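You operate a simulated robot arm through the tools that you are given. There is no shell and no other tool. Be economical: measure what you need, move in short steps, check, and stop when the job is done.

You are at the controls of a simulated two-armed robot. One attempt, no reset.

Task
Swap the jig's damper for the white one marked 5 SEC; drop the lid once.
Fine: old one in the FAULT tray, new one latched; raise by one press of UP, lever back to HOLD. Set down upright: blue damper, what you pick out.

It is judged by the outcome, as a careful person would: the job done as asked, and still so three seconds after it is handed in. It fails if anything else is knocked over, pushed out of place, dropped, spilled or broken. A push-on lid holds only when it is set on centred and level and pressed home; a screw cap is set on level and turned clockwise until tight.

Robot
Two 7-joint arms with fingered hands on one trunk that stands fixed in place. Base frame: the origin is at the foot of the trunk, x ahead of it, y to its left, z up; the work surface is at about z = 0.8. Readings come in m, rad, newtons and seconds.
The left shoulder is at [0.07, 0.169, 1.268], the right one opposite. With the tool pointing down near the work surface each hand reaches from about 0.1 to 0.64 m from the base axis, measured 20 degrees to its own side. Payload 3.4 kg a hand.
The tool frame of a hand sits at the grasp point between the pads (the TCP): z along the fingers, y along the line on which they close. The tips reach 0.023 m beyond it. The gripper opens to 0.116 m. The gripper's body begins 0.065 m behind the TCP. The gripper is a hand of 4 fingers: y runs from the thumb to the fingers, the wrist lies at [0, 0, -0.211] in the tool frame, and closing takes about 1.5 s.
Orientation is told as [roll, pitch, yaw] about the base's x, y, z axes, in that order, counted from this pose: with the fingers straight down and closing along the base's y, the tool's x points along the base's -x, its y along +y and its z along -z.

Tools
- The arms move only by the tool servo_tool. It takes "left_plan", "right_plan" or both (then of equal length, played together; a hand with none holds still); each is a list of rows, each a list of 2 entries, a list of its own where there are three numbers: the shift along the tool's x, y, z in m, then the turn, a rotation vector about the tool's x, y, z in rad. In form: [[[x, y, z], [wx, wy, wz]], ...]. A call has 1 to 12 rows; each row shifts and turns the commanded pose from where the row before left it, along the tool's axes as they then stand. "left_gripper" and "right_gripper" are, for a hand that has rows, the gripper command, from -1 (fully open) to 1 (shut), values between in proportion, set as the call begins (left out, the last holds). A row lasts 0.2 s, in which the tool goes at most 0.05 m and 0.15 rad; a call with a longer step from one row to the next is refused whole, and so is a gripper value outside its range. Where a pose cannot be reached the arm comes as near as it can. A force on the tool above 60 N (or 10 N above the force at the start of the call, whichever is more), or a blocked arm, ends the call early, and 0.2 s more pass. The fingers move at their own pace (about 0.153 m/s each) and stop on an object; they squeeze with about 27 N. The grip force told is the motor's: it shows also when the fingers shut on nothing. Time passes only in rows, and 0.2 s behind the last, so rows that do not move let the fingers close. The reply holds the time, the measured pose of the TCP, the force on the tool along the base axes, the opening and the grip force, in the units named above and with some noise, with the torque about the TCP (base axes, N m) and any sound that the robot's microphone picked up.
- Cameras (640 x 400 px; columns grow to the right, rows downward): "scene" is now at [0.1145, 0.049, 1.4786]; the picture's right is [0.60, -0.80, 0.00], its down [-0.59, -0.44, -0.68] and it looks along [0.54, 0.41, -0.73] (base axes); focal length 285 px, centre (320, 200). "left" rides on the left gripper at [-0.068, 0.001, -0.09] in its tool frame; the picture's right is [-0.01, -1.00, 0.00], its down [0.80, -0.01, -0.61] and it looks along [0.61, -0.01, 0.80] (tool axes); focal length 251 px, centre (320, 200). "right" rides on the right gripper at [0.068, 0.001, -0.09] in its tool frame; the picture's right is [-0.01, 1.00, 0.00], its down [-0.80, -0.01, -0.61] and it looks along [-0.61, -0.01, 0.80] (tool axes); focal length 251 px, centre (320, 200).
- camera(camera): a new picture of that camera. No time passes.
- slide_trunk(by): slides the trunk up (or, below 0, down) by that many m; the arms and the scene camera ride with it, the base frame stays. It gives what a move gives, with no picture.
- move_fingers(finger1, finger2, finger3, thumb_bend, hand): sets how far each is bent, from 0 (flat) to 100 (curled in); at 30 the hand is open as for a grip, at 70 the pads meet at the TCP. One left out holds its place. A second passes; each finger stops where it meets its share of the squeeze, and holds until it gets a number again. A gripper value or a shape takes the hand back. It gives what a move gives, with no picture; readings hold the bend of each and the force on the fingers (four entries, about 0 where the hand has none), thumb and palm.
- hand_shape(shape, hand): the hand has 4 fingers and takes this shape, open, in about a second: jaw (thumb against the fingers, like two jaws); tri (thumb and two fingers); tip (a fingertip pinch); poke (one finger out to press); point (the index stretched); flat (the hand flat); cup (the hand cupped); fist (a fist). The gripper value then closes the fingers along that shape, each until it touches; the sizes above hold for jaw. It gives what a move gives, with no picture.
- pan_tilt(pan, tilt): turns the head with the scene camera to pan (to the left, within 1.501 rad either way) and tilt (down, from -0.506 to 1.204), counted from straight ahead of the robot. It gives what a move gives.
- point_at(camera, pixels): for up to 12 pixels [column, row] of the newest picture of that camera ("zoom" is the newest enlarged one), the place [x, y, z] in the base frame of the surface seen there, good to about 0.003 m. No time passes.
- enlarge(camera, box): a new picture of the part [left, top, right, bottom] of that camera's present view, enlarged. No time passes.
- hand_in(): hands the job in; it is judged then, once.

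Keep the steps short. Do not move on a guess: measure, check each grasp and each placing, and mend mistakes. In all there are 80 turns and 64 pictures (those below and enlarged ones count). Leave the grippers open and the arms clear of the work at the hand-in unless told otherwise, and finish with a single line.

The tools are called after ">>>" by a JSON object that holds its "api" and its "payload". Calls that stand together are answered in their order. servo_tool: Moves the arms, as the interface text tells. Its arguments: {"type":"object","properties":{"left_plan":{"type":"array","items":{"type":"array"}},"left_gripper":{"type":"number"},"right_plan":{"type":"array","items":{"type":"array"}},"right_gripper":{"type":"number"}},"required":[]} The other tools are called the same way: slide_trunk (by) slides the trunk up or down; hand_shape (shape, hand) gives the hand a shape; move_fingers (finger1, finger2, finger3, thumb_bend, hand) moves the fingers one by one; pan_tilt (pan, tilt) turns the head that bears the scene camera; camera (camera) takes a picture; point_at (camera, pixels) gives the place of the surface under pixels of a picture; enlarge (camera, box) takes an enlarged picture of a part of a camera's view; hand_in () hands the job in.

At the start:

```text
t: 0.0
left_ee_pos: [0.3259, 0.426, 1.222]
left_ee_rot: [0.001, -0.001, 0.002]
left_force: [-1.1, 0.2, -0.3]
left_wrist_torque: [-0.01, -0.04, 0.01]
left_grip_width: 0.116
left_grip_force: 0.0
left_shape: jaw
left_bend: [30.0, 30.0, 30.0, 30.0]
left_finger forces: [0.0, 0.0, 0.1, 0.0, 0.0, 0.0]
right_ee_pos: [0.4086, 0.0404, 1.2597]
right_ee_rot: [0.001, 0.0, -0.001]
right_force: [0.0, 0.1, 0.0]
right_wrist_torque: [0.02, -0.01, -0.02]
right_grip_width: 0.1162
right_grip_force: 0.1
right_shape: jaw
right_bend: [30.0, 30.0, 30.0, 30.0]
right_finger forces: [0.1, 0.0, 0.0, 0.0, 0.0, 0.0]
trunk travel left (down, up): [-0.775, 0.165]
head pan, tilt: [0.644, 0.824]
```

scene: 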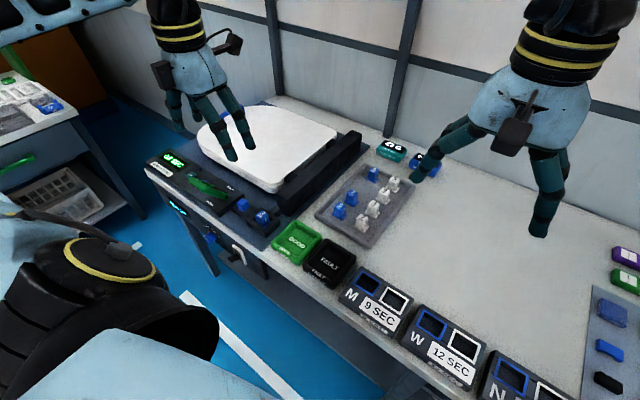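
right: 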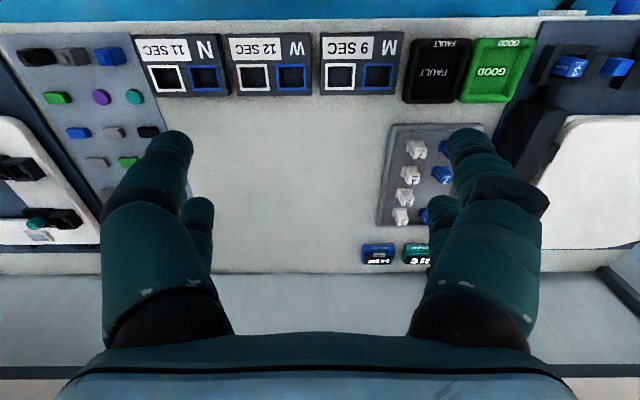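
left: 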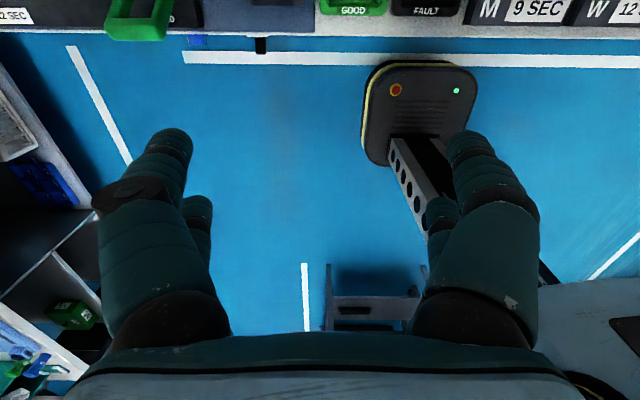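

The jig is at the upper left of the scene, with the damper tray in the middle. I'll enlarge both to read the labels.

>>> {"api": "enlarge", "payload": {"camera": "scene", "box": [130, 90, 290, 250]}}

>>> {"api": "enlarge", "payload": {"camera": "scene", "box": [260, 130, 440, 290]}}

>>> {"api": "enlarge", "payload": {"camera": "right", "box": [380, 20, 640, 280]}}

```text
2.50 times, centred on (210, 170) of scene
```

zoom: 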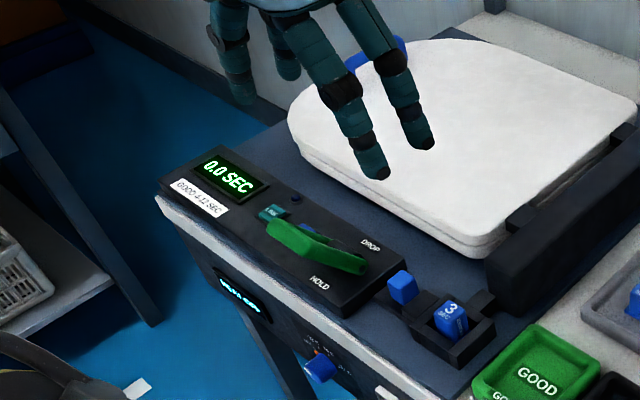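

```text
2.50 times, centred on (350, 210) of scene
```

zoom: 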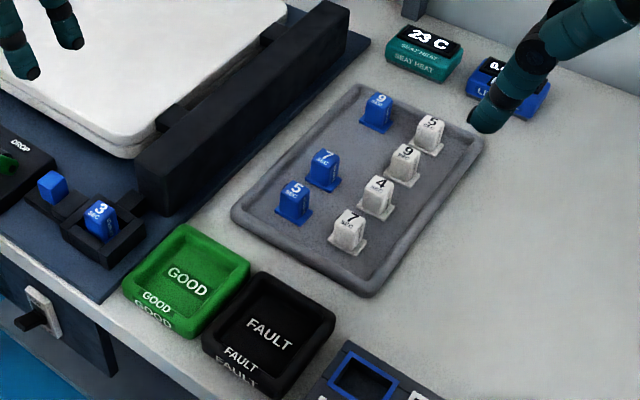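

```text
1.54 times, centred on (510, 150) of right
```

zoom: 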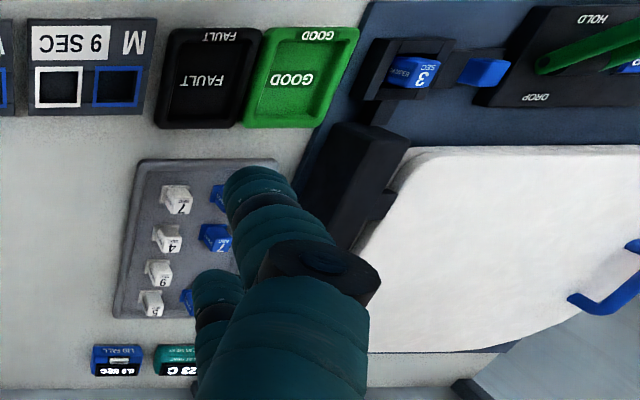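

I'll zoom in on the jig's panel, its front face and the socket, then measure key points.

>>> {"api": "enlarge", "payload": {"camera": "scene", "box": [220, 180, 290, 224]}}

>>> {"api": "point_at", "payload": {"camera": "zoom", "pixels": [[205, 245], [375, 340], [420, 280], [320, 170]]}}

>>> {"api": "enlarge", "payload": {"camera": "scene", "box": [150, 180, 280, 270]}}

>>> {"api": "point_at", "payload": {"camera": "scene", "pixels": [[170, 155], [192, 185], [224, 196], [210, 238], [240, 204], [262, 218], [297, 244], [330, 262], [394, 181], [272, 190], [228, 116], [335, 135]]}}

```text
9.09 times, centred on (255, 202) of scene
```

zoom: 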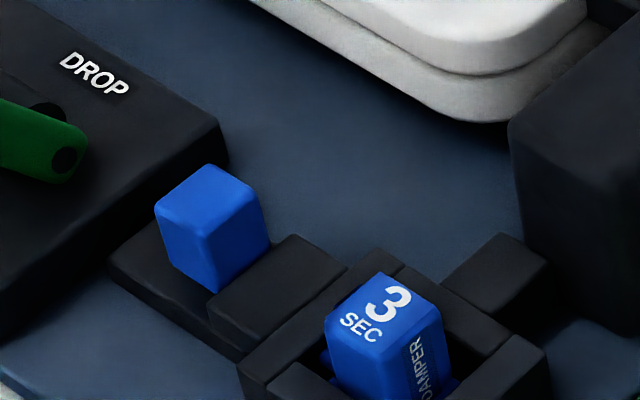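

```text
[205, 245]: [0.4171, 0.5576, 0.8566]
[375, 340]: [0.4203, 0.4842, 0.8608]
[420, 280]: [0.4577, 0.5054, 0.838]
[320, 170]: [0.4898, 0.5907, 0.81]
```

```text
4.44 times, centred on (215, 225) of scene
```

zoom: 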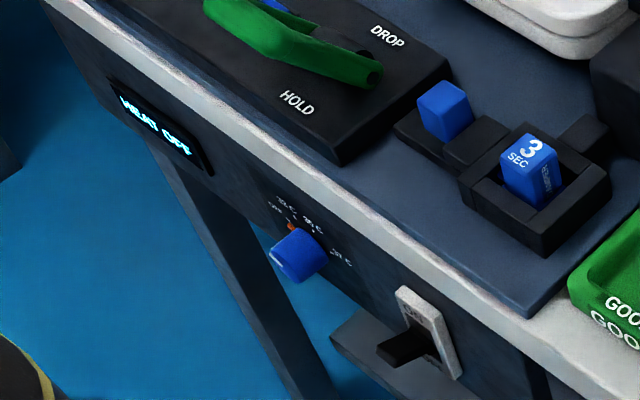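

```text
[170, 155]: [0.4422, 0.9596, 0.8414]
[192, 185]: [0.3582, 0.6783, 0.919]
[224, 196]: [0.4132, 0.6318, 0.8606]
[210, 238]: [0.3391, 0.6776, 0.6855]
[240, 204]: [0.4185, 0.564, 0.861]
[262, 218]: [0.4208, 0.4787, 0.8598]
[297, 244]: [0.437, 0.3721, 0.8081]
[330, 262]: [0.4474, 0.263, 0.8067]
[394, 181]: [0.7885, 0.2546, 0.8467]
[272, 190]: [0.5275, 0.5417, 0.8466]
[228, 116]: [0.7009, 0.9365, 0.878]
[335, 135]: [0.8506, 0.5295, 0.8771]
```

Next I'll look closely at the lever, the UP button and the lid.

>>> {"api": "enlarge", "payload": {"camera": "scene", "box": [145, 140, 245, 215]}}

>>> {"api": "point_at", "payload": {"camera": "zoom", "pixels": [[285, 260], [340, 285], [500, 345], [440, 290], [465, 310], [270, 225], [330, 190], [160, 120], [420, 380], [560, 285], [550, 400], [475, 320]]}}

>>> {"api": "pan_tilt", "payload": {"pan": 0.95, "tilt": 0.7}}

>>> {"api": "camera", "payload": {"camera": "scene"}}

```text
5.33 times, centred on (195, 178) of scene
```

zoom: 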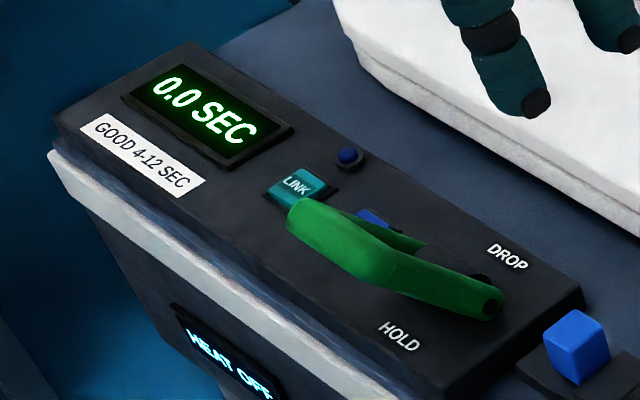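

```text
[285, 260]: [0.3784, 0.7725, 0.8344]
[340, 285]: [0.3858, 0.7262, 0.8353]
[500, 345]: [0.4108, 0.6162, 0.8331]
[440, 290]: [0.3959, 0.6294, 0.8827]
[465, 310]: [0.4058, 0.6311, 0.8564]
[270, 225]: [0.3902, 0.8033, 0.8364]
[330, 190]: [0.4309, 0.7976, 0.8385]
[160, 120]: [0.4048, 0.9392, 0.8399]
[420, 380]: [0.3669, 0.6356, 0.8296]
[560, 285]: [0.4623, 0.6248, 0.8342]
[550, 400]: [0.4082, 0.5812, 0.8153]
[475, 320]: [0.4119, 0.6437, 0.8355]
```

```text
t: 0.8
left_ee_pos: [0.3244, 0.4252, 1.2211]
left_ee_rot: [0.001, -0.002, 0.0]
left_force: [0.5, 0.2, -0.5]
left_wrist_torque: [-0.02, -0.01, -0.01]
left_grip_width: 0.1157
left_grip_force: 0.2
left_shape: jaw
left_bend: [30.0, 30.0, 30.0, 30.0]
left_finger forces: [0.0, 0.0, 0.1, 0.0, 0.1, 0.1]
right_ee_pos: [0.4079, 0.0402, 1.2584]
right_ee_rot: [0.0, -0.002, 0.001]
right_force: [-0.7, 0.1, -0.8]
right_wrist_torque: [0.0, -0.02, -0.04]
right_grip_width: 0.1159
right_grip_force: 0.0
right_shape: jaw
right_bend: [30.0, 30.0, 30.0, 30.0]
right_finger forces: [0.0, 0.0, 0.0, 0.1, 0.1, 0.1]
trunk travel left (down, up): [-0.775, 0.165]
head pan, tilt: [0.949, 0.7]
```

```text
54 pictures are left
```

scene: 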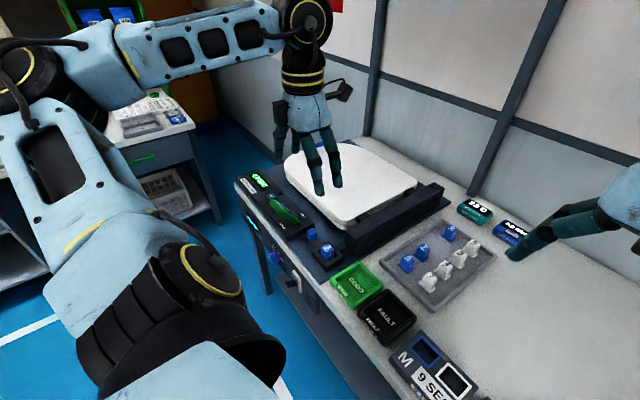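

The lid is down. The lever sits beside a blue button that it partly hides. I'll bring the left hand's camera over, yawed so it looks toward +y, for a close view of the lever, latch and socket.

>>> {"api": "servo_tool", "payload": {"left_plan": [[[-0.021, 0, 0.043], [0, 0, 0]], [[-0.021, 0, 0.043], [0, 0, 0]], [[-0.021, 0, 0.043], [0, 0, 0]], [[-0.021, 0, 0.043], [0, 0, 0]], [[0, 0, 0], [0, 0, 0.143]], [[0, 0, 0], [0, 0, 0.143]], [[0, 0, 0], [0, 0, 0.143]], [[0, 0, 0], [0, 0, 0.143]], [[0, 0, 0], [0, 0, 0.143]], [[0, 0, 0], [0, 0, 0.143]], [[0, 0, 0], [0, 0, 0.143]], [[0, 0, 0], [0, 0, 0.143]]]}}

>>> {"api": "servo_tool", "payload": {"left_plan": [[[0, 0, 0], [0, 0, 0.143]], [[0, 0, 0], [0, 0, 0.143]], [[0, 0, 0], [0, 0, 0.143]]]}}

>>> {"api": "camera", "payload": {"camera": "left"}}

```text
t: 3.4
left_ee_pos: [0.4093, 0.4261, 1.0507]
left_ee_rot: [0.001, 0.0, -1.145]
left_force: [0.2, 0.2, 0.3]
left_wrist_torque: [0.0, -0.01, -0.01]
left_grip_width: 0.1161
left_grip_force: 0.0
left_shape: jaw
left_bend: [30.0, 30.0, 30.0, 30.0]
left_finger forces: [0.0, 0.0, 0.0, 0.0, 0.1, 0.0]
right_ee_pos: [0.4083, 0.0402, 1.2594]
right_ee_rot: [0.0, 0.001, -0.001]
right_force: [-0.9, -0.5, 0.5]
right_wrist_torque: [-0.01, 0.01, 0.02]
right_grip_width: 0.116
right_grip_force: 0.0
right_shape: jaw
right_bend: [30.0, 30.0, 30.0, 30.0]
right_finger forces: [0.0, 0.1, 0.0, 0.0, 0.0, 0.0]
trunk travel left (down, up): [-0.775, 0.165]
head pan, tilt: [0.949, 0.7]
```

```text
t: 4.2
left_ee_pos: [0.41, 0.4273, 1.0506]
left_ee_rot: [-0.001, 0.0, -1.575]
left_force: [-0.6, 0.6, -0.2]
left_wrist_torque: [-0.01, -0.01, 0.01]
left_grip_width: 0.1161
left_grip_force: 0.0
left_shape: jaw
left_bend: [30.0, 30.0, 30.0, 30.0]
left_finger forces: [0.1, 0.1, 0.0, 0.1, 0.1, 0.0]
right_ee_pos: [0.408, 0.0411, 1.2592]
right_ee_rot: [0.0, 0.001, 0.0]
right_force: [0.0, -0.7, -1.1]
right_wrist_torque: [0.02, 0.0, 0.0]
right_grip_width: 0.1159
right_grip_force: 0.0
right_shape: jaw
right_bend: [30.0, 30.0, 30.0, 30.0]
right_finger forces: [0.0, 0.0, 0.0, 0.1, 0.1, 0.0]
trunk travel left (down, up): [-0.775, 0.165]
head pan, tilt: [0.949, 0.7]
```

```text
53 pictures are left
```

left: 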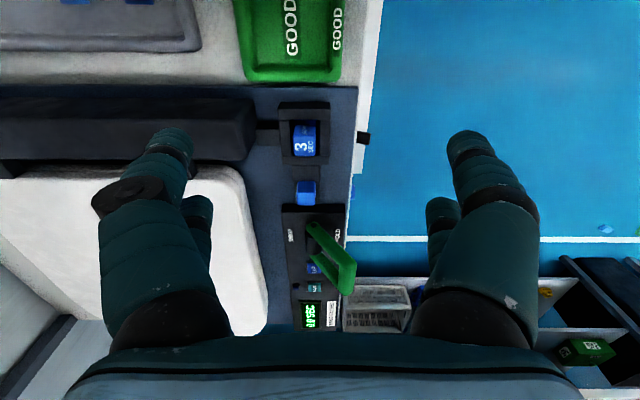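

>>> {"api": "enlarge", "payload": {"camera": "left", "box": [240, 90, 400, 340]}}

>>> {"api": "point_at", "payload": {"camera": "left", "pixels": [[302, 140], [303, 116], [286, 140], [323, 140], [306, 188], [306, 198], [311, 227], [330, 255], [346, 280], [312, 269], [314, 288], [297, 287]]}}

```text
1.60 times, centred on (320, 215) of left
```

zoom: 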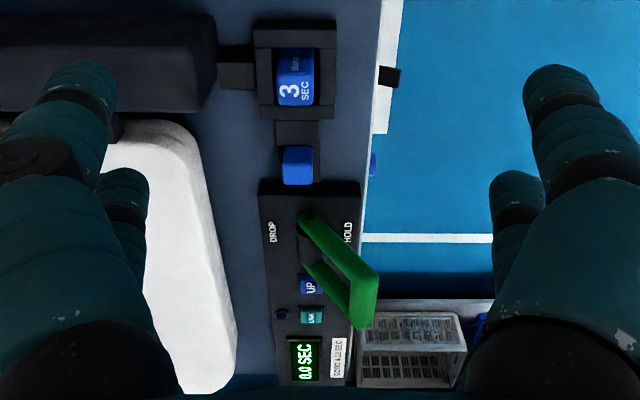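

```text
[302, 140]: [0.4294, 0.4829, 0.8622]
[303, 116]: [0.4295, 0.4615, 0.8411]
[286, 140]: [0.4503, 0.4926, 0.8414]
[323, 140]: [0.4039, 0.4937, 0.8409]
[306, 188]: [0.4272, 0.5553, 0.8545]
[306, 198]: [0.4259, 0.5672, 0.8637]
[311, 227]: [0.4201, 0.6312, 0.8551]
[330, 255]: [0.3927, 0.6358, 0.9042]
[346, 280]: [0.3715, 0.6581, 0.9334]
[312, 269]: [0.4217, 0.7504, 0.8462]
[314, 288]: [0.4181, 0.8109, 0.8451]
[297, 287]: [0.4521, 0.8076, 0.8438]
```

Now I can read it: the UP button is at about (0.42, 0.75), the lever is a U-shaped bail tilted to HOLD, and the blue latch block is next to the socket. I'll lower the hand 0.1 m for a close look at the latch.

>>> {"api": "servo_tool", "payload": {"left_plan": [[[0, 0, 0.033], [0, 0, 0]], [[0, 0, 0.033], [0, 0, 0]], [[0, 0, 0.034], [0, 0, 0]]]}}

>>> {"api": "enlarge", "payload": {"camera": "left", "box": [240, 120, 400, 280]}}

>>> {"api": "pan_tilt", "payload": {"pan": 0.8, "tilt": 0.85}}

>>> {"api": "camera", "payload": {"camera": "scene"}}

```text
t: 5.0
left_ee_pos: [0.4087, 0.4263, 0.9513]
left_ee_rot: [0.002, 0.002, -1.572]
left_force: [-0.5, 0.2, -0.1]
left_wrist_torque: [0.03, 0.02, 0.01]
left_grip_width: 0.1157
left_grip_force: 0.0
left_shape: jaw
left_bend: [30.0, 30.0, 30.0, 30.0]
left_finger forces: [0.0, 0.0, 0.0, 0.0, 0.0, 0.0]
right_ee_pos: [0.408, 0.0412, 1.2588]
right_ee_rot: [0.0, 0.002, 0.0]
right_force: [0.3, -0.9, -0.2]
right_wrist_torque: [0.01, 0.0, 0.01]
right_grip_width: 0.1159
right_grip_force: 0.0
right_shape: jaw
right_bend: [30.0, 30.0, 30.0, 30.0]
right_finger forces: [0.0, 0.0, 0.0, 0.1, 0.1, 0.1]
trunk travel left (down, up): [-0.775, 0.165]
head pan, tilt: [0.949, 0.7]
```

```text
2.50 times, centred on (320, 200) of left
```

zoom: 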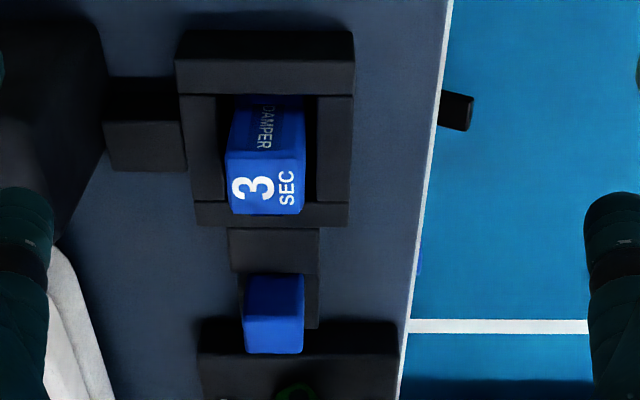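

```text
t: 5.7
left_ee_pos: [0.4086, 0.4273, 0.9525]
left_ee_rot: [0.001, 0.0, -1.571]
left_force: [0.0, -0.4, 0.8]
left_wrist_torque: [0.03, -0.02, -0.01]
left_grip_width: 0.1159
left_grip_force: 0.2
left_shape: jaw
left_bend: [30.0, 30.0, 30.0, 30.0]
left_finger forces: [0.0, 0.1, 0.0, 0.0, 0.0, 0.0]
right_ee_pos: [0.4088, 0.0409, 1.2586]
right_ee_rot: [0.001, 0.0, 0.0]
right_force: [-0.5, -0.2, 0.3]
right_wrist_torque: [0.0, 0.0, -0.01]
right_grip_width: 0.1162
right_grip_force: 0.0
right_shape: jaw
right_bend: [30.0, 30.0, 30.0, 30.0]
right_finger forces: [0.1, 0.1, 0.0, 0.1, 0.0, 0.0]
trunk travel left (down, up): [-0.775, 0.165]
head pan, tilt: [0.799, 0.85]
```

```text
50 pictures are left
```

scene: 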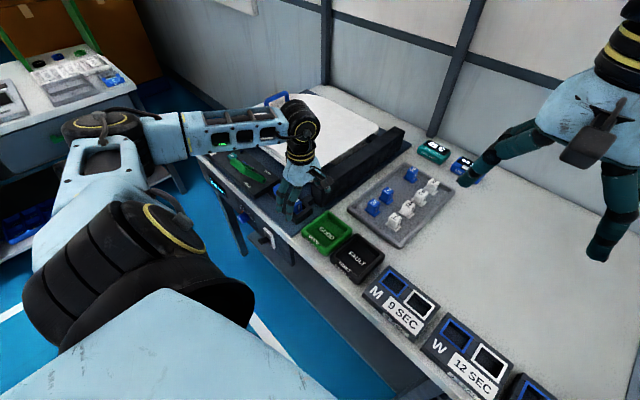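

>>> {"api": "point_at", "payload": {"camera": "zoom", "pixels": [[265, 190], [235, 165], [303, 165], [265, 212], [265, 160], [275, 335], [275, 345], [275, 285], [250, 335], [300, 335], [275, 245], [312, 310]]}}

>>> {"api": "point_at", "payload": {"camera": "left", "pixels": [[308, 135], [308, 145], [308, 160], [298, 150], [318, 175], [325, 165], [296, 175], [308, 204], [298, 212], [304, 268], [274, 180], [340, 260]]}}

```text
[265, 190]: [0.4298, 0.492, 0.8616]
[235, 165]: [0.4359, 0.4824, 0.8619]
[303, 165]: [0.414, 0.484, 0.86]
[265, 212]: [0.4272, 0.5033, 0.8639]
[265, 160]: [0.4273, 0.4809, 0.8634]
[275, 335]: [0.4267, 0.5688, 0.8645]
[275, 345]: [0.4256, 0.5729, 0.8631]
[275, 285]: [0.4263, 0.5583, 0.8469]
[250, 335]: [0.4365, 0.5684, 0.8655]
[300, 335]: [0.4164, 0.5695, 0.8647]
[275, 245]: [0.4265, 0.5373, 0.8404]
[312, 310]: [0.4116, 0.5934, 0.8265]
```

```text
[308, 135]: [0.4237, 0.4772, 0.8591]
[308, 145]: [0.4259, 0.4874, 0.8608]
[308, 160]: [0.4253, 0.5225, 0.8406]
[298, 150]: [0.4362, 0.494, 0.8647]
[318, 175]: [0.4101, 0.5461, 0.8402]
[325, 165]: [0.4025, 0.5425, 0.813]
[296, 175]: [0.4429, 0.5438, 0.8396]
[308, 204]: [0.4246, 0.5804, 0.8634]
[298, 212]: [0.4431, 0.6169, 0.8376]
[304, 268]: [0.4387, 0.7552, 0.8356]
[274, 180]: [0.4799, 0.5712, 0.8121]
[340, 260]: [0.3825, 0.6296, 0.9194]
```

The damper spans x .412–.438 and y .478–.505, with its top at .863. The blue latch cube spans y .558–.58 and has free track toward +y. I'll give the left hand the poke shape and see where its finger is.

>>> {"api": "hand_shape", "payload": {"hand": "left", "shape": "poke"}}

>>> {"api": "camera", "payload": {"camera": "left"}}

>>> {"api": "enlarge", "payload": {"camera": "scene", "box": [240, 110, 360, 230]}}

```text
t: 6.6
left_ee_pos: [0.4087, 0.4275, 0.9505]
left_ee_rot: [0.0, 0.0, -1.573]
left_force: [0.7, -0.2, 0.2]
left_wrist_torque: [0.03, 0.05, -0.03]
left_grip_width: 0.0
left_grip_force: 0.1
left_shape: poke
left_bend: [100.0, 100.0, 100.0, 28.0]
left_finger forces: [0.0, 0.0, 0.0, 0.0, 0.0, 0.0]
right_ee_pos: [0.4083, 0.0404, 1.2594]
right_ee_rot: [0.001, 0.001, -0.001]
right_force: [0.9, 0.7, 0.7]
right_wrist_torque: [0.03, -0.01, 0.0]
right_grip_width: 0.116
right_grip_force: 0.2
right_shape: jaw
right_bend: [30.0, 30.0, 30.0, 30.0]
right_finger forces: [0.1, 0.0, 0.0, 0.0, 0.1, 0.1]
trunk travel left (down, up): [-0.775, 0.165]
head pan, tilt: [0.799, 0.85]
```

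```text
49 pictures are left
```

left: 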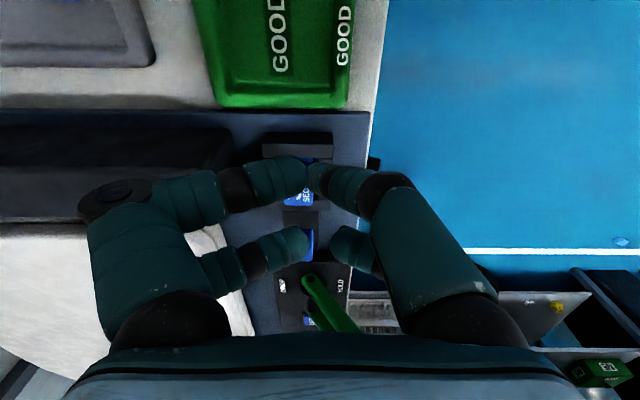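

```text
3.33 times, centred on (300, 170) of scene
```

zoom: 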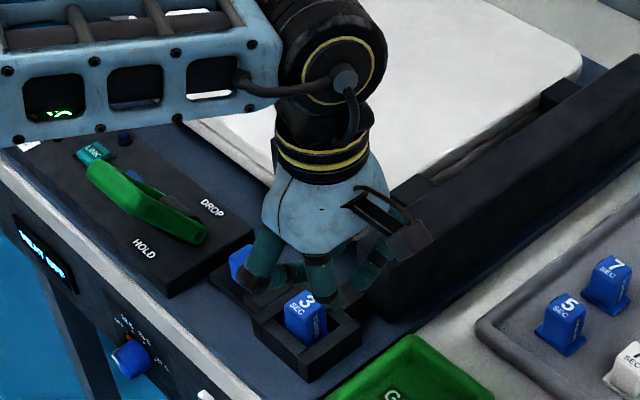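

>>> {"api": "point_at", "payload": {"camera": "left", "pixels": [[300, 172], [318, 178], [300, 240], [342, 240], [275, 178], [345, 185], [275, 250], [360, 250]]}}

>>> {"api": "hand_shape", "payload": {"hand": "left", "shape": "tip"}}

>>> {"api": "camera", "payload": {"camera": "left"}}

```text
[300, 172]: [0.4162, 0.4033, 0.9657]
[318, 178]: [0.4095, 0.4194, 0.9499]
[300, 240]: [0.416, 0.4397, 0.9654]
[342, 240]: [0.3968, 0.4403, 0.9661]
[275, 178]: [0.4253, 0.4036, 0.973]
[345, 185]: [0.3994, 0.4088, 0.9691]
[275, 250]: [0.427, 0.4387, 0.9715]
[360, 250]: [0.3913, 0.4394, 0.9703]
```

```text
t: 7.5
left_ee_pos: [0.4079, 0.427, 0.9518]
left_ee_rot: [0.0, 0.0, -1.571]
left_force: [0.0, -0.2, 0.7]
left_wrist_torque: [-0.01, 0.0, -0.02]
left_grip_width: 0.1158
left_grip_force: 0.1
left_shape: tip
left_bend: [30.0, 30.0, 30.0, 30.0]
left_finger forces: [0.0, 0.0, 0.0, 0.0, 0.0, 0.0]
right_ee_pos: [0.4076, 0.0405, 1.2591]
right_ee_rot: [0.002, 0.0, 0.0]
right_force: [0.6, 0.7, 1.0]
right_wrist_torque: [-0.03, -0.02, -0.01]
right_grip_width: 0.1161
right_grip_force: 0.0
right_shape: jaw
right_bend: [30.0, 30.0, 30.0, 30.0]
right_finger forces: [0.1, 0.1, 0.1, 0.1, 0.0, 0.1]
trunk travel left (down, up): [-0.775, 0.165]
head pan, tilt: [0.799, 0.85]
```

```text
47 pictures are left
```

left: 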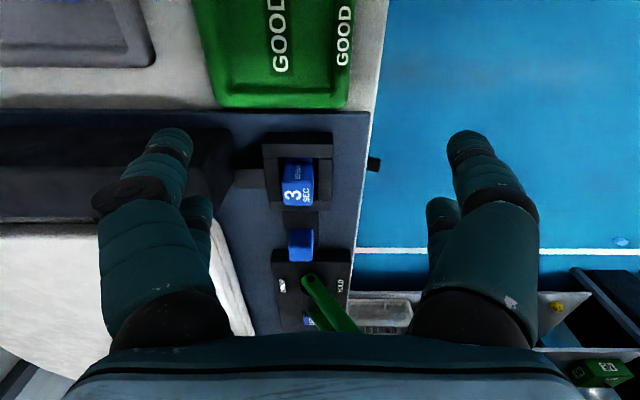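

Both finger pairs sit about ±.019 along the tool's x. I'll go back to jaw, half closed, and put one finger pair on the latch cube: TCP at (.426, .55, .869).

>>> {"api": "hand_shape", "payload": {"hand": "left", "shape": "jaw"}}

>>> {"api": "servo_tool", "payload": {"left_plan": [[[0.041, 0.006, 0], [0, 0, 0]], [[0.041, 0.006, 0], [0, 0, 0]], [[0.041, 0.006, 0], [0, 0, 0]], [[0, 0, 0.02], [0, 0, 0]], [[0, 0, 0.02], [0, 0, 0]], [[0, 0, 0], [0, 0, 0]]], "left_gripper": 0}}

>>> {"api": "camera", "payload": {"camera": "left"}}

>>> {"api": "enlarge", "payload": {"camera": "scene", "box": [240, 110, 360, 230]}}

```text
t: 8.4
left_ee_pos: [0.4081, 0.4278, 0.9521]
left_ee_rot: [-0.002, 0.0, -1.573]
left_force: [-0.3, -0.1, -0.7]
left_wrist_torque: [0.0, -0.02, 0.02]
left_grip_width: 0.1159
left_grip_force: 0.0
left_shape: jaw
left_bend: [30.0, 30.0, 30.0, 30.0]
left_finger forces: [0.0, 0.0, 0.1, 0.1, 0.0, 0.1]
right_ee_pos: [0.4079, 0.0409, 1.2586]
right_ee_rot: [0.0, -0.001, 0.0]
right_force: [-0.2, 0.4, -0.1]
right_wrist_torque: [0.0, -0.01, -0.01]
right_grip_width: 0.116
right_grip_force: 0.1
right_shape: jaw
right_bend: [30.0, 30.0, 30.0, 30.0]
right_finger forces: [0.0, 0.0, 0.0, 0.1, 0.0, 0.0]
trunk travel left (down, up): [-0.775, 0.165]
head pan, tilt: [0.799, 0.85]
```

```text
t: 9.8
left_ee_pos: [0.4189, 0.489, 0.9111]
left_ee_rot: [0.0, 0.0, -1.571]
left_force: [0.0, 0.3, -0.2]
left_wrist_torque: [0.0, 0.0, 0.01]
left_grip_width: 0.0583
left_grip_force: 0.1
left_shape: jaw
left_bend: [72.0, 72.0, 72.0, 75.0]
left_finger forces: [0.1, 0.0, 0.0, 0.1, 0.0, 0.1]
left hand out of reach, approached as far as the arm can: row 2, 3
right_ee_pos: [0.4082, 0.0411, 1.2595]
right_ee_rot: [0.0, 0.001, 0.003]
right_force: [-0.1, -0.1, 1.1]
right_wrist_torque: [-0.02, -0.01, 0.02]
right_grip_width: 0.1159
right_grip_force: 0.1
right_shape: jaw
right_bend: [30.0, 30.0, 30.0, 30.0]
right_finger forces: [0.0, 0.1, 0.0, 0.0, 0.1, 0.0]
trunk travel left (down, up): [-0.775, 0.165]
head pan, tilt: [0.799, 0.85]
```

```text
46 pictures are left
```

left: 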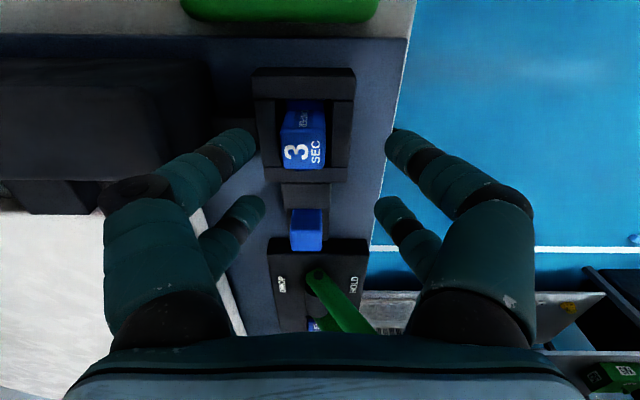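

```text
3.33 times, centred on (300, 170) of scene
```

zoom: 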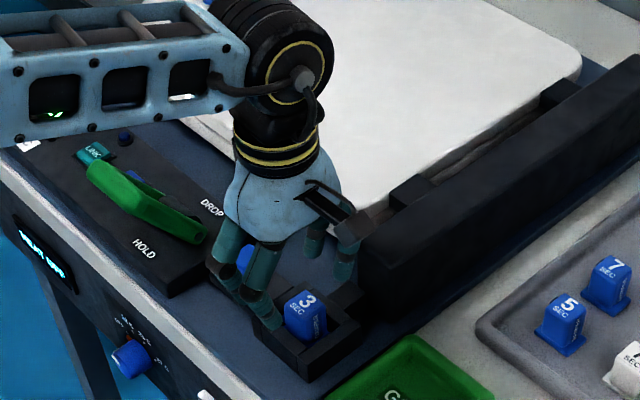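

The straight-down pose runs out of reach at y≈.49. I'll tilt the fingers outward toward +y by 0.4 rad, which brings the wrist back, and then try +y again, staying high.

>>> {"api": "servo_tool", "payload": {"left_plan": [[[0, 0, -0.03], [0, 0, 0]], [[0, 0, 0], [0, 0.133, 0]], [[0, 0, 0], [0, 0.133, 0]], [[0, 0, 0], [0, 0.134, 0]], [[0.0276, 0.003, 0.0117], [0, 0, 0]], [[0.0276, 0.003, 0.0117], [0, 0, 0]]]}}

```text
t: 11.2
left_ee_pos: [0.4243, 0.5512, 0.9419]
left_ee_rot: [0.001, 0.399, -1.573]
left_force: [-0.6, 1.3, 0.7]
left_wrist_torque: [-0.03, 0.02, -0.01]
left_grip_width: 0.0586
left_grip_force: 0.1
left_shape: jaw
left_bend: [72.0, 72.0, 72.0, 75.0]
left_finger forces: [0.0, 0.0, 0.0, 0.0, 0.1, 0.0]
right_ee_pos: [0.4077, 0.0414, 1.2584]
right_ee_rot: [0.0, -0.001, 0.0]
right_force: [1.0, 1.2, -0.7]
right_wrist_torque: [-0.01, -0.02, -0.02]
right_grip_width: 0.1161
right_grip_force: 0.1
right_shape: jaw
right_bend: [30.0, 30.0, 30.0, 30.0]
right_finger forces: [0.0, 0.0, 0.0, 0.1, 0.1, 0.1]
trunk travel left (down, up): [-0.775, 0.165]
head pan, tilt: [0.799, 0.85]
```

The tilt solves the reach. Before touching the latch, I'll curl fingers separately to see which one is which.

>>> {"api": "move_fingers", "payload": {"hand": "left", "finger1": 100, "finger2": 30, "finger3": 30, "thumb_bend": 60}}

>>> {"api": "camera", "payload": {"camera": "left"}}

>>> {"api": "move_fingers", "payload": {"hand": "left", "finger1": 30, "finger2": 30, "finger3": 100, "thumb_bend": 30}}

>>> {"api": "camera", "payload": {"camera": "left"}}

```text
t: 12.2
left_ee_pos: [0.4256, 0.5491, 0.9416]
left_ee_rot: [0.001, 0.399, -1.573]
left_force: [0.3, -0.6, 0.1]
left_wrist_torque: [-0.04, 0.0, 0.0]
left_grip_width: 0.0353
left_grip_force: 0.1
left_shape: fingers
left_bend: [100.0, 30.0, 30.0, 60.0]
left_finger forces: [0.0, 0.1, 0.0, 0.0, 0.0, 0.0]
right_ee_pos: [0.4073, 0.0407, 1.2596]
right_ee_rot: [0.0, 0.0, 0.0]
right_force: [0.2, -0.3, 0.6]
right_wrist_torque: [0.01, 0.03, -0.02]
right_grip_width: 0.116
right_grip_force: 0.0
right_shape: jaw
right_bend: [30.0, 30.0, 30.0, 30.0]
right_finger forces: [0.1, 0.0, 0.1, 0.0, 0.1, 0.0]
trunk travel left (down, up): [-0.775, 0.165]
head pan, tilt: [0.799, 0.85]
```

```text
44 pictures are left
```

left: 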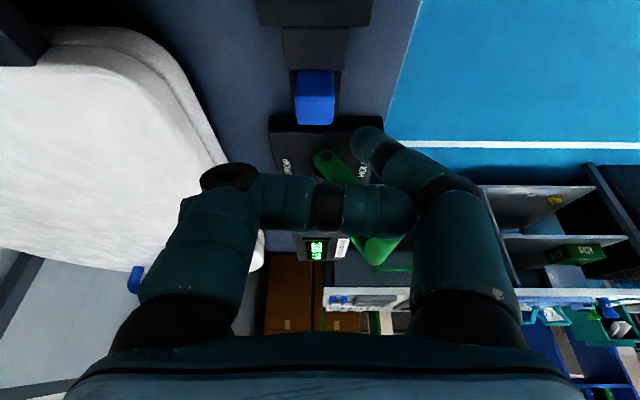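

```text
t: 13.2
left_ee_pos: [0.4237, 0.5501, 0.9419]
left_ee_rot: [0.0, 0.4, -1.574]
left_force: [0.1, -1.0, -0.1]
left_wrist_torque: [-0.01, 0.02, -0.01]
left_grip_width: 0.1165
left_grip_force: 0.0
left_shape: fingers
left_bend: [30.0, 30.0, 100.0, 30.0]
left_finger forces: [0.0, 0.0, 0.0, 0.0, 0.0, 0.1]
right_ee_pos: [0.4088, 0.0401, 1.2576]
right_ee_rot: [-0.001, 0.001, 0.001]
right_force: [-0.3, 0.7, -0.1]
right_wrist_torque: [0.0, -0.01, 0.03]
right_grip_width: 0.1158
right_grip_force: 0.1
right_shape: jaw
right_bend: [30.0, 30.0, 30.0, 30.0]
right_finger forces: [0.0, 0.1, 0.0, 0.0, 0.0, 0.0]
trunk travel left (down, up): [-0.775, 0.165]
head pan, tilt: [0.799, 0.85]
```

```text
43 pictures are left
```

left: 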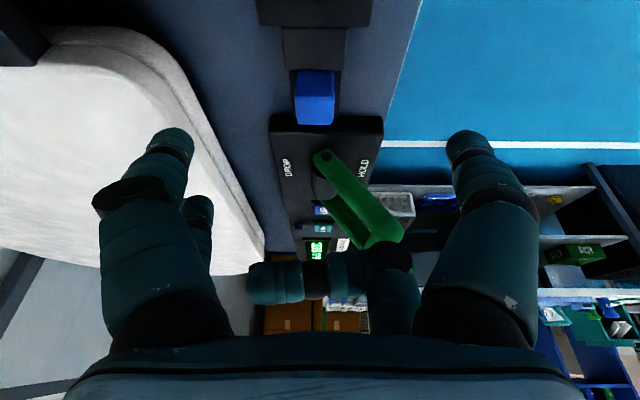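

Finger1 and the thumb form a pinch pair on the −x tool side, so I can curl 2 and 3 out of the way. I'll advance along the fingers toward the cube.

>>> {"api": "move_fingers", "payload": {"hand": "left", "finger1": 45, "finger2": 100, "finger3": 100, "thumb_bend": 45}}

>>> {"api": "servo_tool", "payload": {"left_plan": [[[0, 0.001, 0.02], [0, 0, 0]], [[0, 0.001, 0.02], [0, 0, 0]], [[0, 0, 0.012], [0, 0, 0]]]}}

>>> {"api": "camera", "payload": {"camera": "left"}}

>>> {"api": "enlarge", "payload": {"camera": "scene", "box": [230, 120, 330, 220]}}

```text
t: 14.2
left_ee_pos: [0.4255, 0.5492, 0.9422]
left_ee_rot: [0.001, 0.4, -1.574]
left_force: [-0.5, 0.0, -0.9]
left_wrist_torque: [0.0, 0.01, 0.01]
left_grip_width: 0.0737
left_grip_force: 0.1
left_shape: fingers
left_bend: [45.0, 91.0, 100.0, 45.0]
left_finger forces: [0.0, 0.0, 0.1, 0.0, 0.1, 0.0]
right_ee_pos: [0.4086, 0.0412, 1.2596]
right_ee_rot: [0.0, 0.0, 0.0]
right_force: [-0.8, 0.3, 0.0]
right_wrist_torque: [-0.02, 0.03, -0.01]
right_grip_width: 0.1162
right_grip_force: 0.1
right_shape: jaw
right_bend: [30.0, 30.0, 30.0, 30.0]
right_finger forces: [0.0, 0.0, 0.0, 0.0, 0.0, 0.0]
trunk travel left (down, up): [-0.775, 0.165]
head pan, tilt: [0.799, 0.85]
```

```text
t: 15.0
left_ee_pos: [0.4264, 0.5693, 0.8936]
left_ee_rot: [-0.001, 0.401, -1.573]
left_force: [0.7, -0.7, -0.1]
left_wrist_torque: [0.04, -0.02, 0.0]
left_grip_width: 0.0739
left_grip_force: 0.0
left_shape: fingers
left_bend: [45.0, 91.0, 100.0, 45.0]
left_finger forces: [0.0, 0.0, 0.1, 0.0, 0.0, 0.0]
right_ee_pos: [0.4096, 0.0406, 1.2589]
right_ee_rot: [0.001, -0.001, -0.002]
right_force: [-0.3, 0.4, -0.2]
right_wrist_torque: [0.0, 0.03, -0.01]
right_grip_width: 0.1157
right_grip_force: 0.1
right_shape: jaw
right_bend: [30.0, 30.0, 30.0, 30.0]
right_finger forces: [0.0, 0.0, 0.0, 0.0, 0.1, 0.0]
trunk travel left (down, up): [-0.775, 0.165]
head pan, tilt: [0.799, 0.85]
```

```text
42 pictures are left
```

left: 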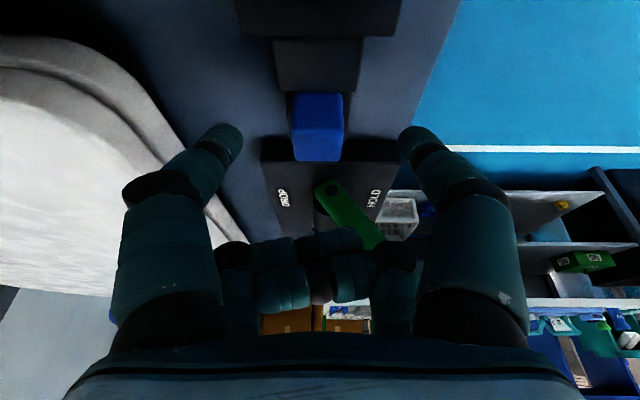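

```text
4.00 times, centred on (280, 170) of scene
```

zoom: 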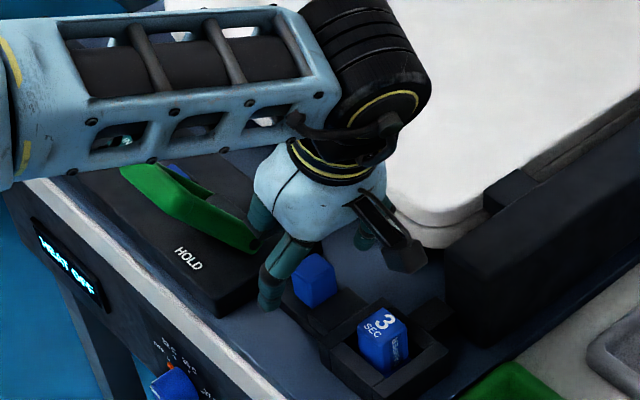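

>>> {"api": "point_at", "payload": {"camera": "left", "pixels": [[407, 133], [234, 132], [405, 145], [320, 110], [320, 145], [335, 195], [270, 260], [340, 240]]}}

```text
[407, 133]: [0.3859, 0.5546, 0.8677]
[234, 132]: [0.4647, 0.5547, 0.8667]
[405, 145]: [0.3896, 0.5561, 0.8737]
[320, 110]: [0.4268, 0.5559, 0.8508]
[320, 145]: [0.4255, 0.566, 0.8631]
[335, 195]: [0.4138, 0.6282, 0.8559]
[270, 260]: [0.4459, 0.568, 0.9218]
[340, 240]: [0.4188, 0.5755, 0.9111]
```

The tips are at about (y .558, z .866). I'll advance another 0.02 m and pinch the cube.

>>> {"api": "servo_tool", "payload": {"left_plan": [[[0.001, 0, 0.01], [0, 0, 0]], [[0.001, 0, 0.01], [0, 0, 0]]]}}

>>> {"api": "move_fingers", "payload": {"hand": "left", "finger1": 72, "thumb_bend": 72}}

>>> {"api": "enlarge", "payload": {"camera": "left", "box": [200, 50, 440, 290]}}

```text
t: 15.6
left_ee_pos: [0.4269, 0.5779, 0.8753]
left_ee_rot: [0.0, 0.4, -1.573]
left_force: [-0.1, 0.0, 0.0]
left_wrist_torque: [-0.03, 0.02, -0.03]
left_grip_width: 0.0739
left_grip_force: 0.1
left_shape: fingers
left_bend: [45.0, 91.0, 100.0, 45.0]
left_finger forces: [0.1, 0.0, 0.0, 0.0, 0.1, 0.0]
right_ee_pos: [0.4089, 0.0417, 1.2587]
right_ee_rot: [0.002, -0.001, 0.001]
right_force: [0.2, -0.5, 0.5]
right_wrist_torque: [-0.01, 0.0, 0.02]
right_grip_width: 0.116
right_grip_force: 0.2
right_shape: jaw
right_bend: [30.0, 30.0, 30.0, 30.0]
right_finger forces: [0.1, 0.1, 0.0, 0.0, 0.0, 0.0]
trunk travel left (down, up): [-0.775, 0.165]
head pan, tilt: [0.799, 0.85]
```

```text
t: 16.6
left_ee_pos: [0.4266, 0.5791, 0.8758]
left_ee_rot: [0.001, 0.399, -1.572]
left_force: [-2.3, 0.2, -2.5]
left_wrist_torque: [0.02, 0.03, -0.03]
left_grip_width: 0.0221
left_grip_force: 7.8
left_shape: fingers
left_bend: [62.0, 91.0, 100.0, 64.0]
left_finger forces: [7.2, 0.0, 0.0, 0.0, 9.3, 0.0]
right_ee_pos: [0.4079, 0.0416, 1.2586]
right_ee_rot: [0.0, 0.001, 0.0]
right_force: [-0.5, -0.3, 0.7]
right_wrist_torque: [-0.02, 0.0, -0.01]
right_grip_width: 0.116
right_grip_force: 0.0
right_shape: jaw
right_bend: [30.0, 30.0, 30.0, 30.0]
right_finger forces: [0.0, 0.1, 0.1, 0.0, 0.1, 0.1]
trunk travel left (down, up): [-0.775, 0.165]
head pan, tilt: [0.799, 0.85]
```

```text
1.67 times, centred on (320, 170) of left
```

zoom: 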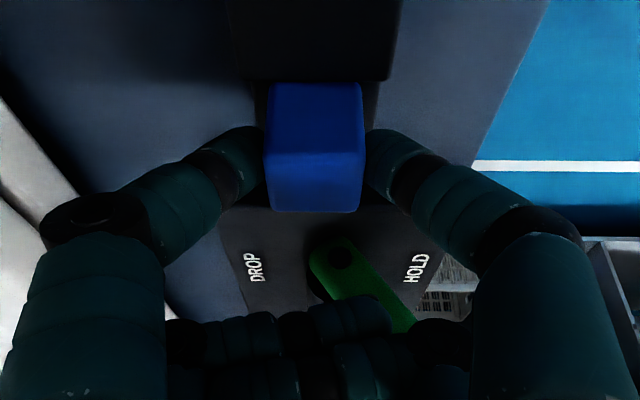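

The cube is gripped (width .022, about 8 N). I'll pull it gently in +y by 0.012 m and watch the force and sound.

>>> {"api": "servo_tool", "payload": {"left_plan": [[[0.0037, 0, 0.0016], [0, 0, 0]], [[0.0037, 0, 0.0016], [0, 0, 0]], [[0.0037, 0, 0.0016], [0, 0, 0]]]}}

>>> {"api": "enlarge", "payload": {"camera": "left", "box": [200, 50, 440, 290]}}

>>> {"api": "enlarge", "payload": {"camera": "scene", "box": [250, 140, 330, 220]}}

```text
t: 17.4
left_ee_pos: [0.4273, 0.5926, 0.8756]
left_ee_rot: [0.001, 0.401, -1.572]
left_force: [-2.1, 0.2, -2.1]
left_wrist_torque: [0.06, 0.04, -0.05]
left_grip_width: 0.0217
left_grip_force: 8.8
left_shape: fingers
left_bend: [62.0, 91.0, 100.0, 64.0]
left_finger forces: [7.5, 0.1, 0.0, 0.1, 9.6, 0.0]
right_ee_pos: [0.4086, 0.0419, 1.2589]
right_ee_rot: [0.0, -0.001, 0.0]
right_force: [1.0, -0.1, 0.1]
right_wrist_torque: [-0.03, 0.0, -0.01]
right_grip_width: 0.116
right_grip_force: 0.0
right_shape: jaw
right_bend: [30.0, 30.0, 30.0, 30.0]
right_finger forces: [0.0, 0.0, 0.0, 0.0, 0.1, 0.0]
trunk travel left (down, up): [-0.775, 0.165]
head pan, tilt: [0.799, 0.85]
```

```text
1.67 times, centred on (320, 170) of left
```

zoom: 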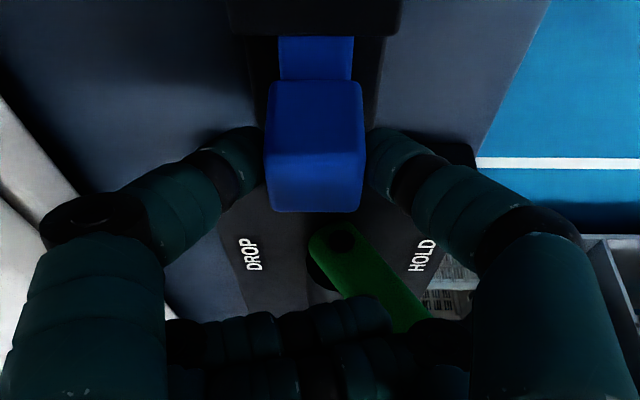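

```text
5.00 times, centred on (290, 180) of scene
```

zoom: 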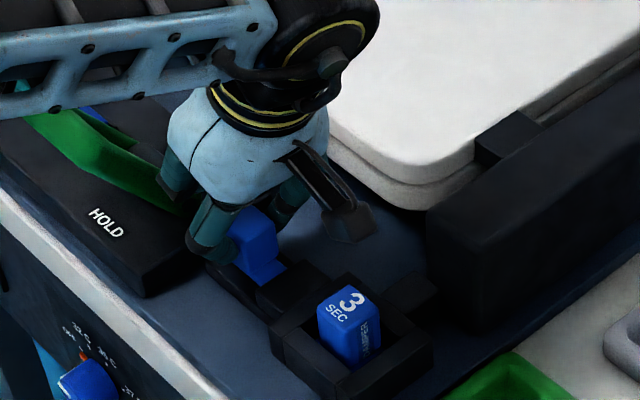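

It is a blue bolt, and it slides freely toward +y. I'll pull another 0.01 m and watch for the end stop.

>>> {"api": "servo_tool", "payload": {"left_plan": [[[0.0037, 0, 0.0016], [0, 0, 0]], [[0.0037, 0, 0.0016], [0, 0, 0]], [[0.002, 0, 0.0008], [0, 0, 0]]]}}

>>> {"api": "enlarge", "payload": {"camera": "left", "box": [200, 50, 440, 290]}}

```text
t: 18.2
left_ee_pos: [0.4266, 0.5997, 0.8751]
left_ee_rot: [-0.001, 0.398, -1.571]
left_force: [-3.8, -9.1, -5.0]
left_wrist_torque: [-0.14, 0.11, -0.08]
left_grip_width: 0.0221
left_grip_force: 8.8
left_shape: fingers
left_bend: [62.0, 91.0, 100.0, 64.0]
left_finger forces: [7.0, 0.0, 0.0, 0.0, 10.9, 0.0]
right_ee_pos: [0.4085, 0.0414, 1.2585]
right_ee_rot: [0.003, -0.001, 0.0]
right_force: [0.3, 0.6, 0.6]
right_wrist_torque: [0.0, -0.01, 0.07]
right_grip_width: 0.116
right_grip_force: 0.0
right_shape: jaw
right_bend: [30.0, 30.0, 30.0, 30.0]
right_finger forces: [0.0, 0.0, 0.0, 0.0, 0.1, 0.0]
trunk travel left (down, up): [-0.775, 0.165]
head pan, tilt: [0.799, 0.85]
```

```text
1.67 times, centred on (320, 170) of left
```

zoom: 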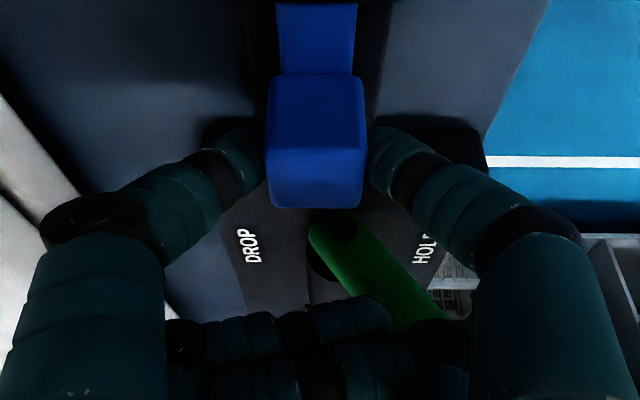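

The bolt has reached its end stop (−9 N after about 0.021 m of travel). I'll open the pinch, back out along the fingers, and check that the bolt stays back.

>>> {"api": "move_fingers", "payload": {"hand": "left", "finger1": 45, "thumb_bend": 45}}

>>> {"api": "servo_tool", "payload": {"left_plan": [[[0, 0, -0.03], [0, 0, 0]], [[0, 0, -0.04], [0, 0, 0]], [[-0.045, 0, -0.02], [0, 0, 0]], [[-0.045, 0, -0.019], [0, 0, 0]], [[-0.028, 0, -0.012], [0, 0, 0]], [[0, 0, 0], [0, -0.133, 0]], [[0, 0, 0], [0, -0.133, 0]], [[0, 0, 0], [0, -0.134, 0]]]}}

>>> {"api": "camera", "payload": {"camera": "left"}}

```text
t: 19.2
left_ee_pos: [0.4262, 0.6016, 0.8758]
left_ee_rot: [0.001, 0.4, -1.571]
left_force: [-0.3, -0.2, -1.4]
left_wrist_torque: [0.02, 0.03, 0.0]
left_grip_width: 0.0726
left_grip_force: 0.2
left_shape: fingers
left_bend: [45.0, 91.0, 100.0, 45.0]
left_finger forces: [0.1, 0.0, 0.0, 0.0, 0.0, 0.1]
right_ee_pos: [0.408, 0.0426, 1.2592]
right_ee_rot: [0.0, 0.001, 0.002]
right_force: [0.7, 0.2, 0.1]
right_wrist_torque: [-0.01, -0.03, 0.0]
right_grip_width: 0.1157
right_grip_force: 0.1
right_shape: jaw
right_bend: [30.0, 30.0, 30.0, 30.0]
right_finger forces: [0.1, 0.0, 0.0, 0.0, 0.0, 0.0]
trunk travel left (down, up): [-0.775, 0.165]
head pan, tilt: [0.799, 0.85]
```

```text
t: 21.0
left_ee_pos: [0.426, 0.4458, 0.9414]
left_ee_rot: [0.0, -0.001, -1.573]
left_force: [-0.6, 0.4, -0.2]
left_wrist_torque: [0.0, 0.01, 0.01]
left_grip_width: 0.0728
left_grip_force: 0.0
left_shape: fingers
left_bend: [45.0, 91.0, 100.0, 45.0]
left_finger forces: [0.0, 0.1, 0.0, 0.1, 0.0, 0.0]
right_ee_pos: [0.4087, 0.0423, 1.2589]
right_ee_rot: [0.001, 0.001, -0.001]
right_force: [-0.1, -1.1, -0.1]
right_wrist_torque: [-0.01, 0.02, -0.01]
right_grip_width: 0.1163
right_grip_force: 0.1
right_shape: jaw
right_bend: [30.0, 30.0, 30.0, 30.0]
right_finger forces: [0.0, 0.0, 0.1, 0.0, 0.1, 0.0]
trunk travel left (down, up): [-0.775, 0.165]
head pan, tilt: [0.799, 0.85]
```

```text
36 pictures are left
```

left: 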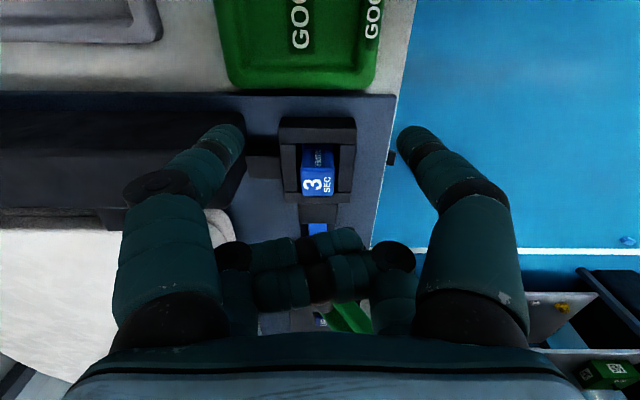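

The bolt stays retracted. For the straight-down pull I'll use the other pair (finger2 and finger3) with TCP y≈.472, which is within vertical reach.

>>> {"api": "move_fingers", "payload": {"hand": "left", "finger1": 100, "finger2": 45, "finger3": 45, "thumb_bend": 100}}

>>> {"api": "servo_tool", "payload": {"left_plan": [[[0.026, 0, 0], [0, 0, 0]], [[0, 0, 0.025], [0, 0, 0]], [[0, 0, 0.02], [0, 0, 0]]]}}

>>> {"api": "camera", "payload": {"camera": "left"}}

>>> {"api": "enlarge", "payload": {"camera": "scene", "box": [250, 140, 330, 220]}}

```text
t: 22.0
left_ee_pos: [0.4254, 0.4454, 0.9408]
left_ee_rot: [0.001, 0.0, -1.571]
left_force: [0.6, 0.8, -0.5]
left_wrist_torque: [0.03, -0.01, 0.01]
left_grip_width: 0.0029
left_grip_force: 0.1
left_shape: fingers
left_bend: [75.0, 45.0, 45.0, 94.0]
left_finger forces: [0.1, 0.0, 0.0, 0.0, 0.1, 0.0]
right_ee_pos: [0.4077, 0.0402, 1.2596]
right_ee_rot: [-0.003, 0.0, 0.001]
right_force: [0.4, -0.1, 0.1]
right_wrist_torque: [-0.01, -0.02, -0.04]
right_grip_width: 0.1158
right_grip_force: 0.0
right_shape: jaw
right_bend: [30.0, 30.0, 30.0, 30.0]
right_finger forces: [0.0, 0.0, 0.0, 0.0, 0.1, 0.0]
trunk travel left (down, up): [-0.775, 0.165]
head pan, tilt: [0.799, 0.85]
```

```text
t: 22.8
left_ee_pos: [0.4266, 0.4695, 0.8966]
left_ee_rot: [0.001, 0.0, -1.573]
left_force: [-0.5, -0.5, 0.5]
left_wrist_torque: [0.04, -0.02, 0.0]
left_grip_width: 0.0038
left_grip_force: 0.1
left_shape: fingers
left_bend: [75.0, 45.0, 45.0, 95.0]
left_finger forces: [0.0, 0.0, 0.0, 0.1, 0.0, 0.0]
right_ee_pos: [0.4089, 0.0407, 1.2589]
right_ee_rot: [0.001, 0.001, 0.001]
right_force: [-0.4, -0.1, -1.1]
right_wrist_torque: [0.0, 0.01, -0.03]
right_grip_width: 0.1161
right_grip_force: 0.0
right_shape: jaw
right_bend: [30.0, 30.0, 30.0, 30.0]
right_finger forces: [0.1, 0.0, 0.0, 0.0, 0.0, 0.1]
trunk travel left (down, up): [-0.775, 0.165]
head pan, tilt: [0.799, 0.85]
```

```text
35 pictures are left
```

left: 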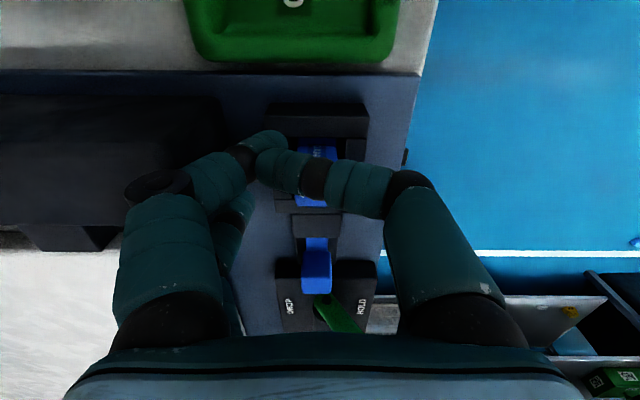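

```text
5.00 times, centred on (290, 180) of scene
```

zoom: 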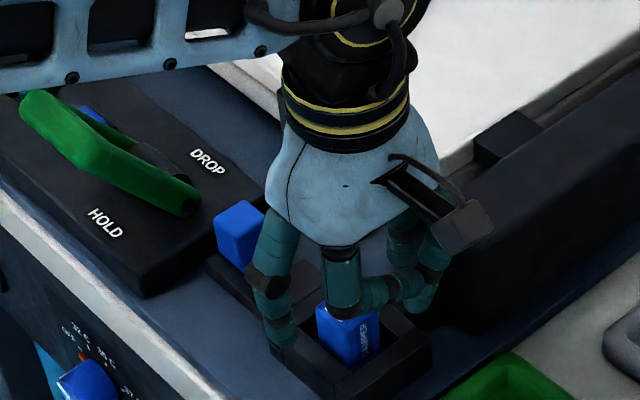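

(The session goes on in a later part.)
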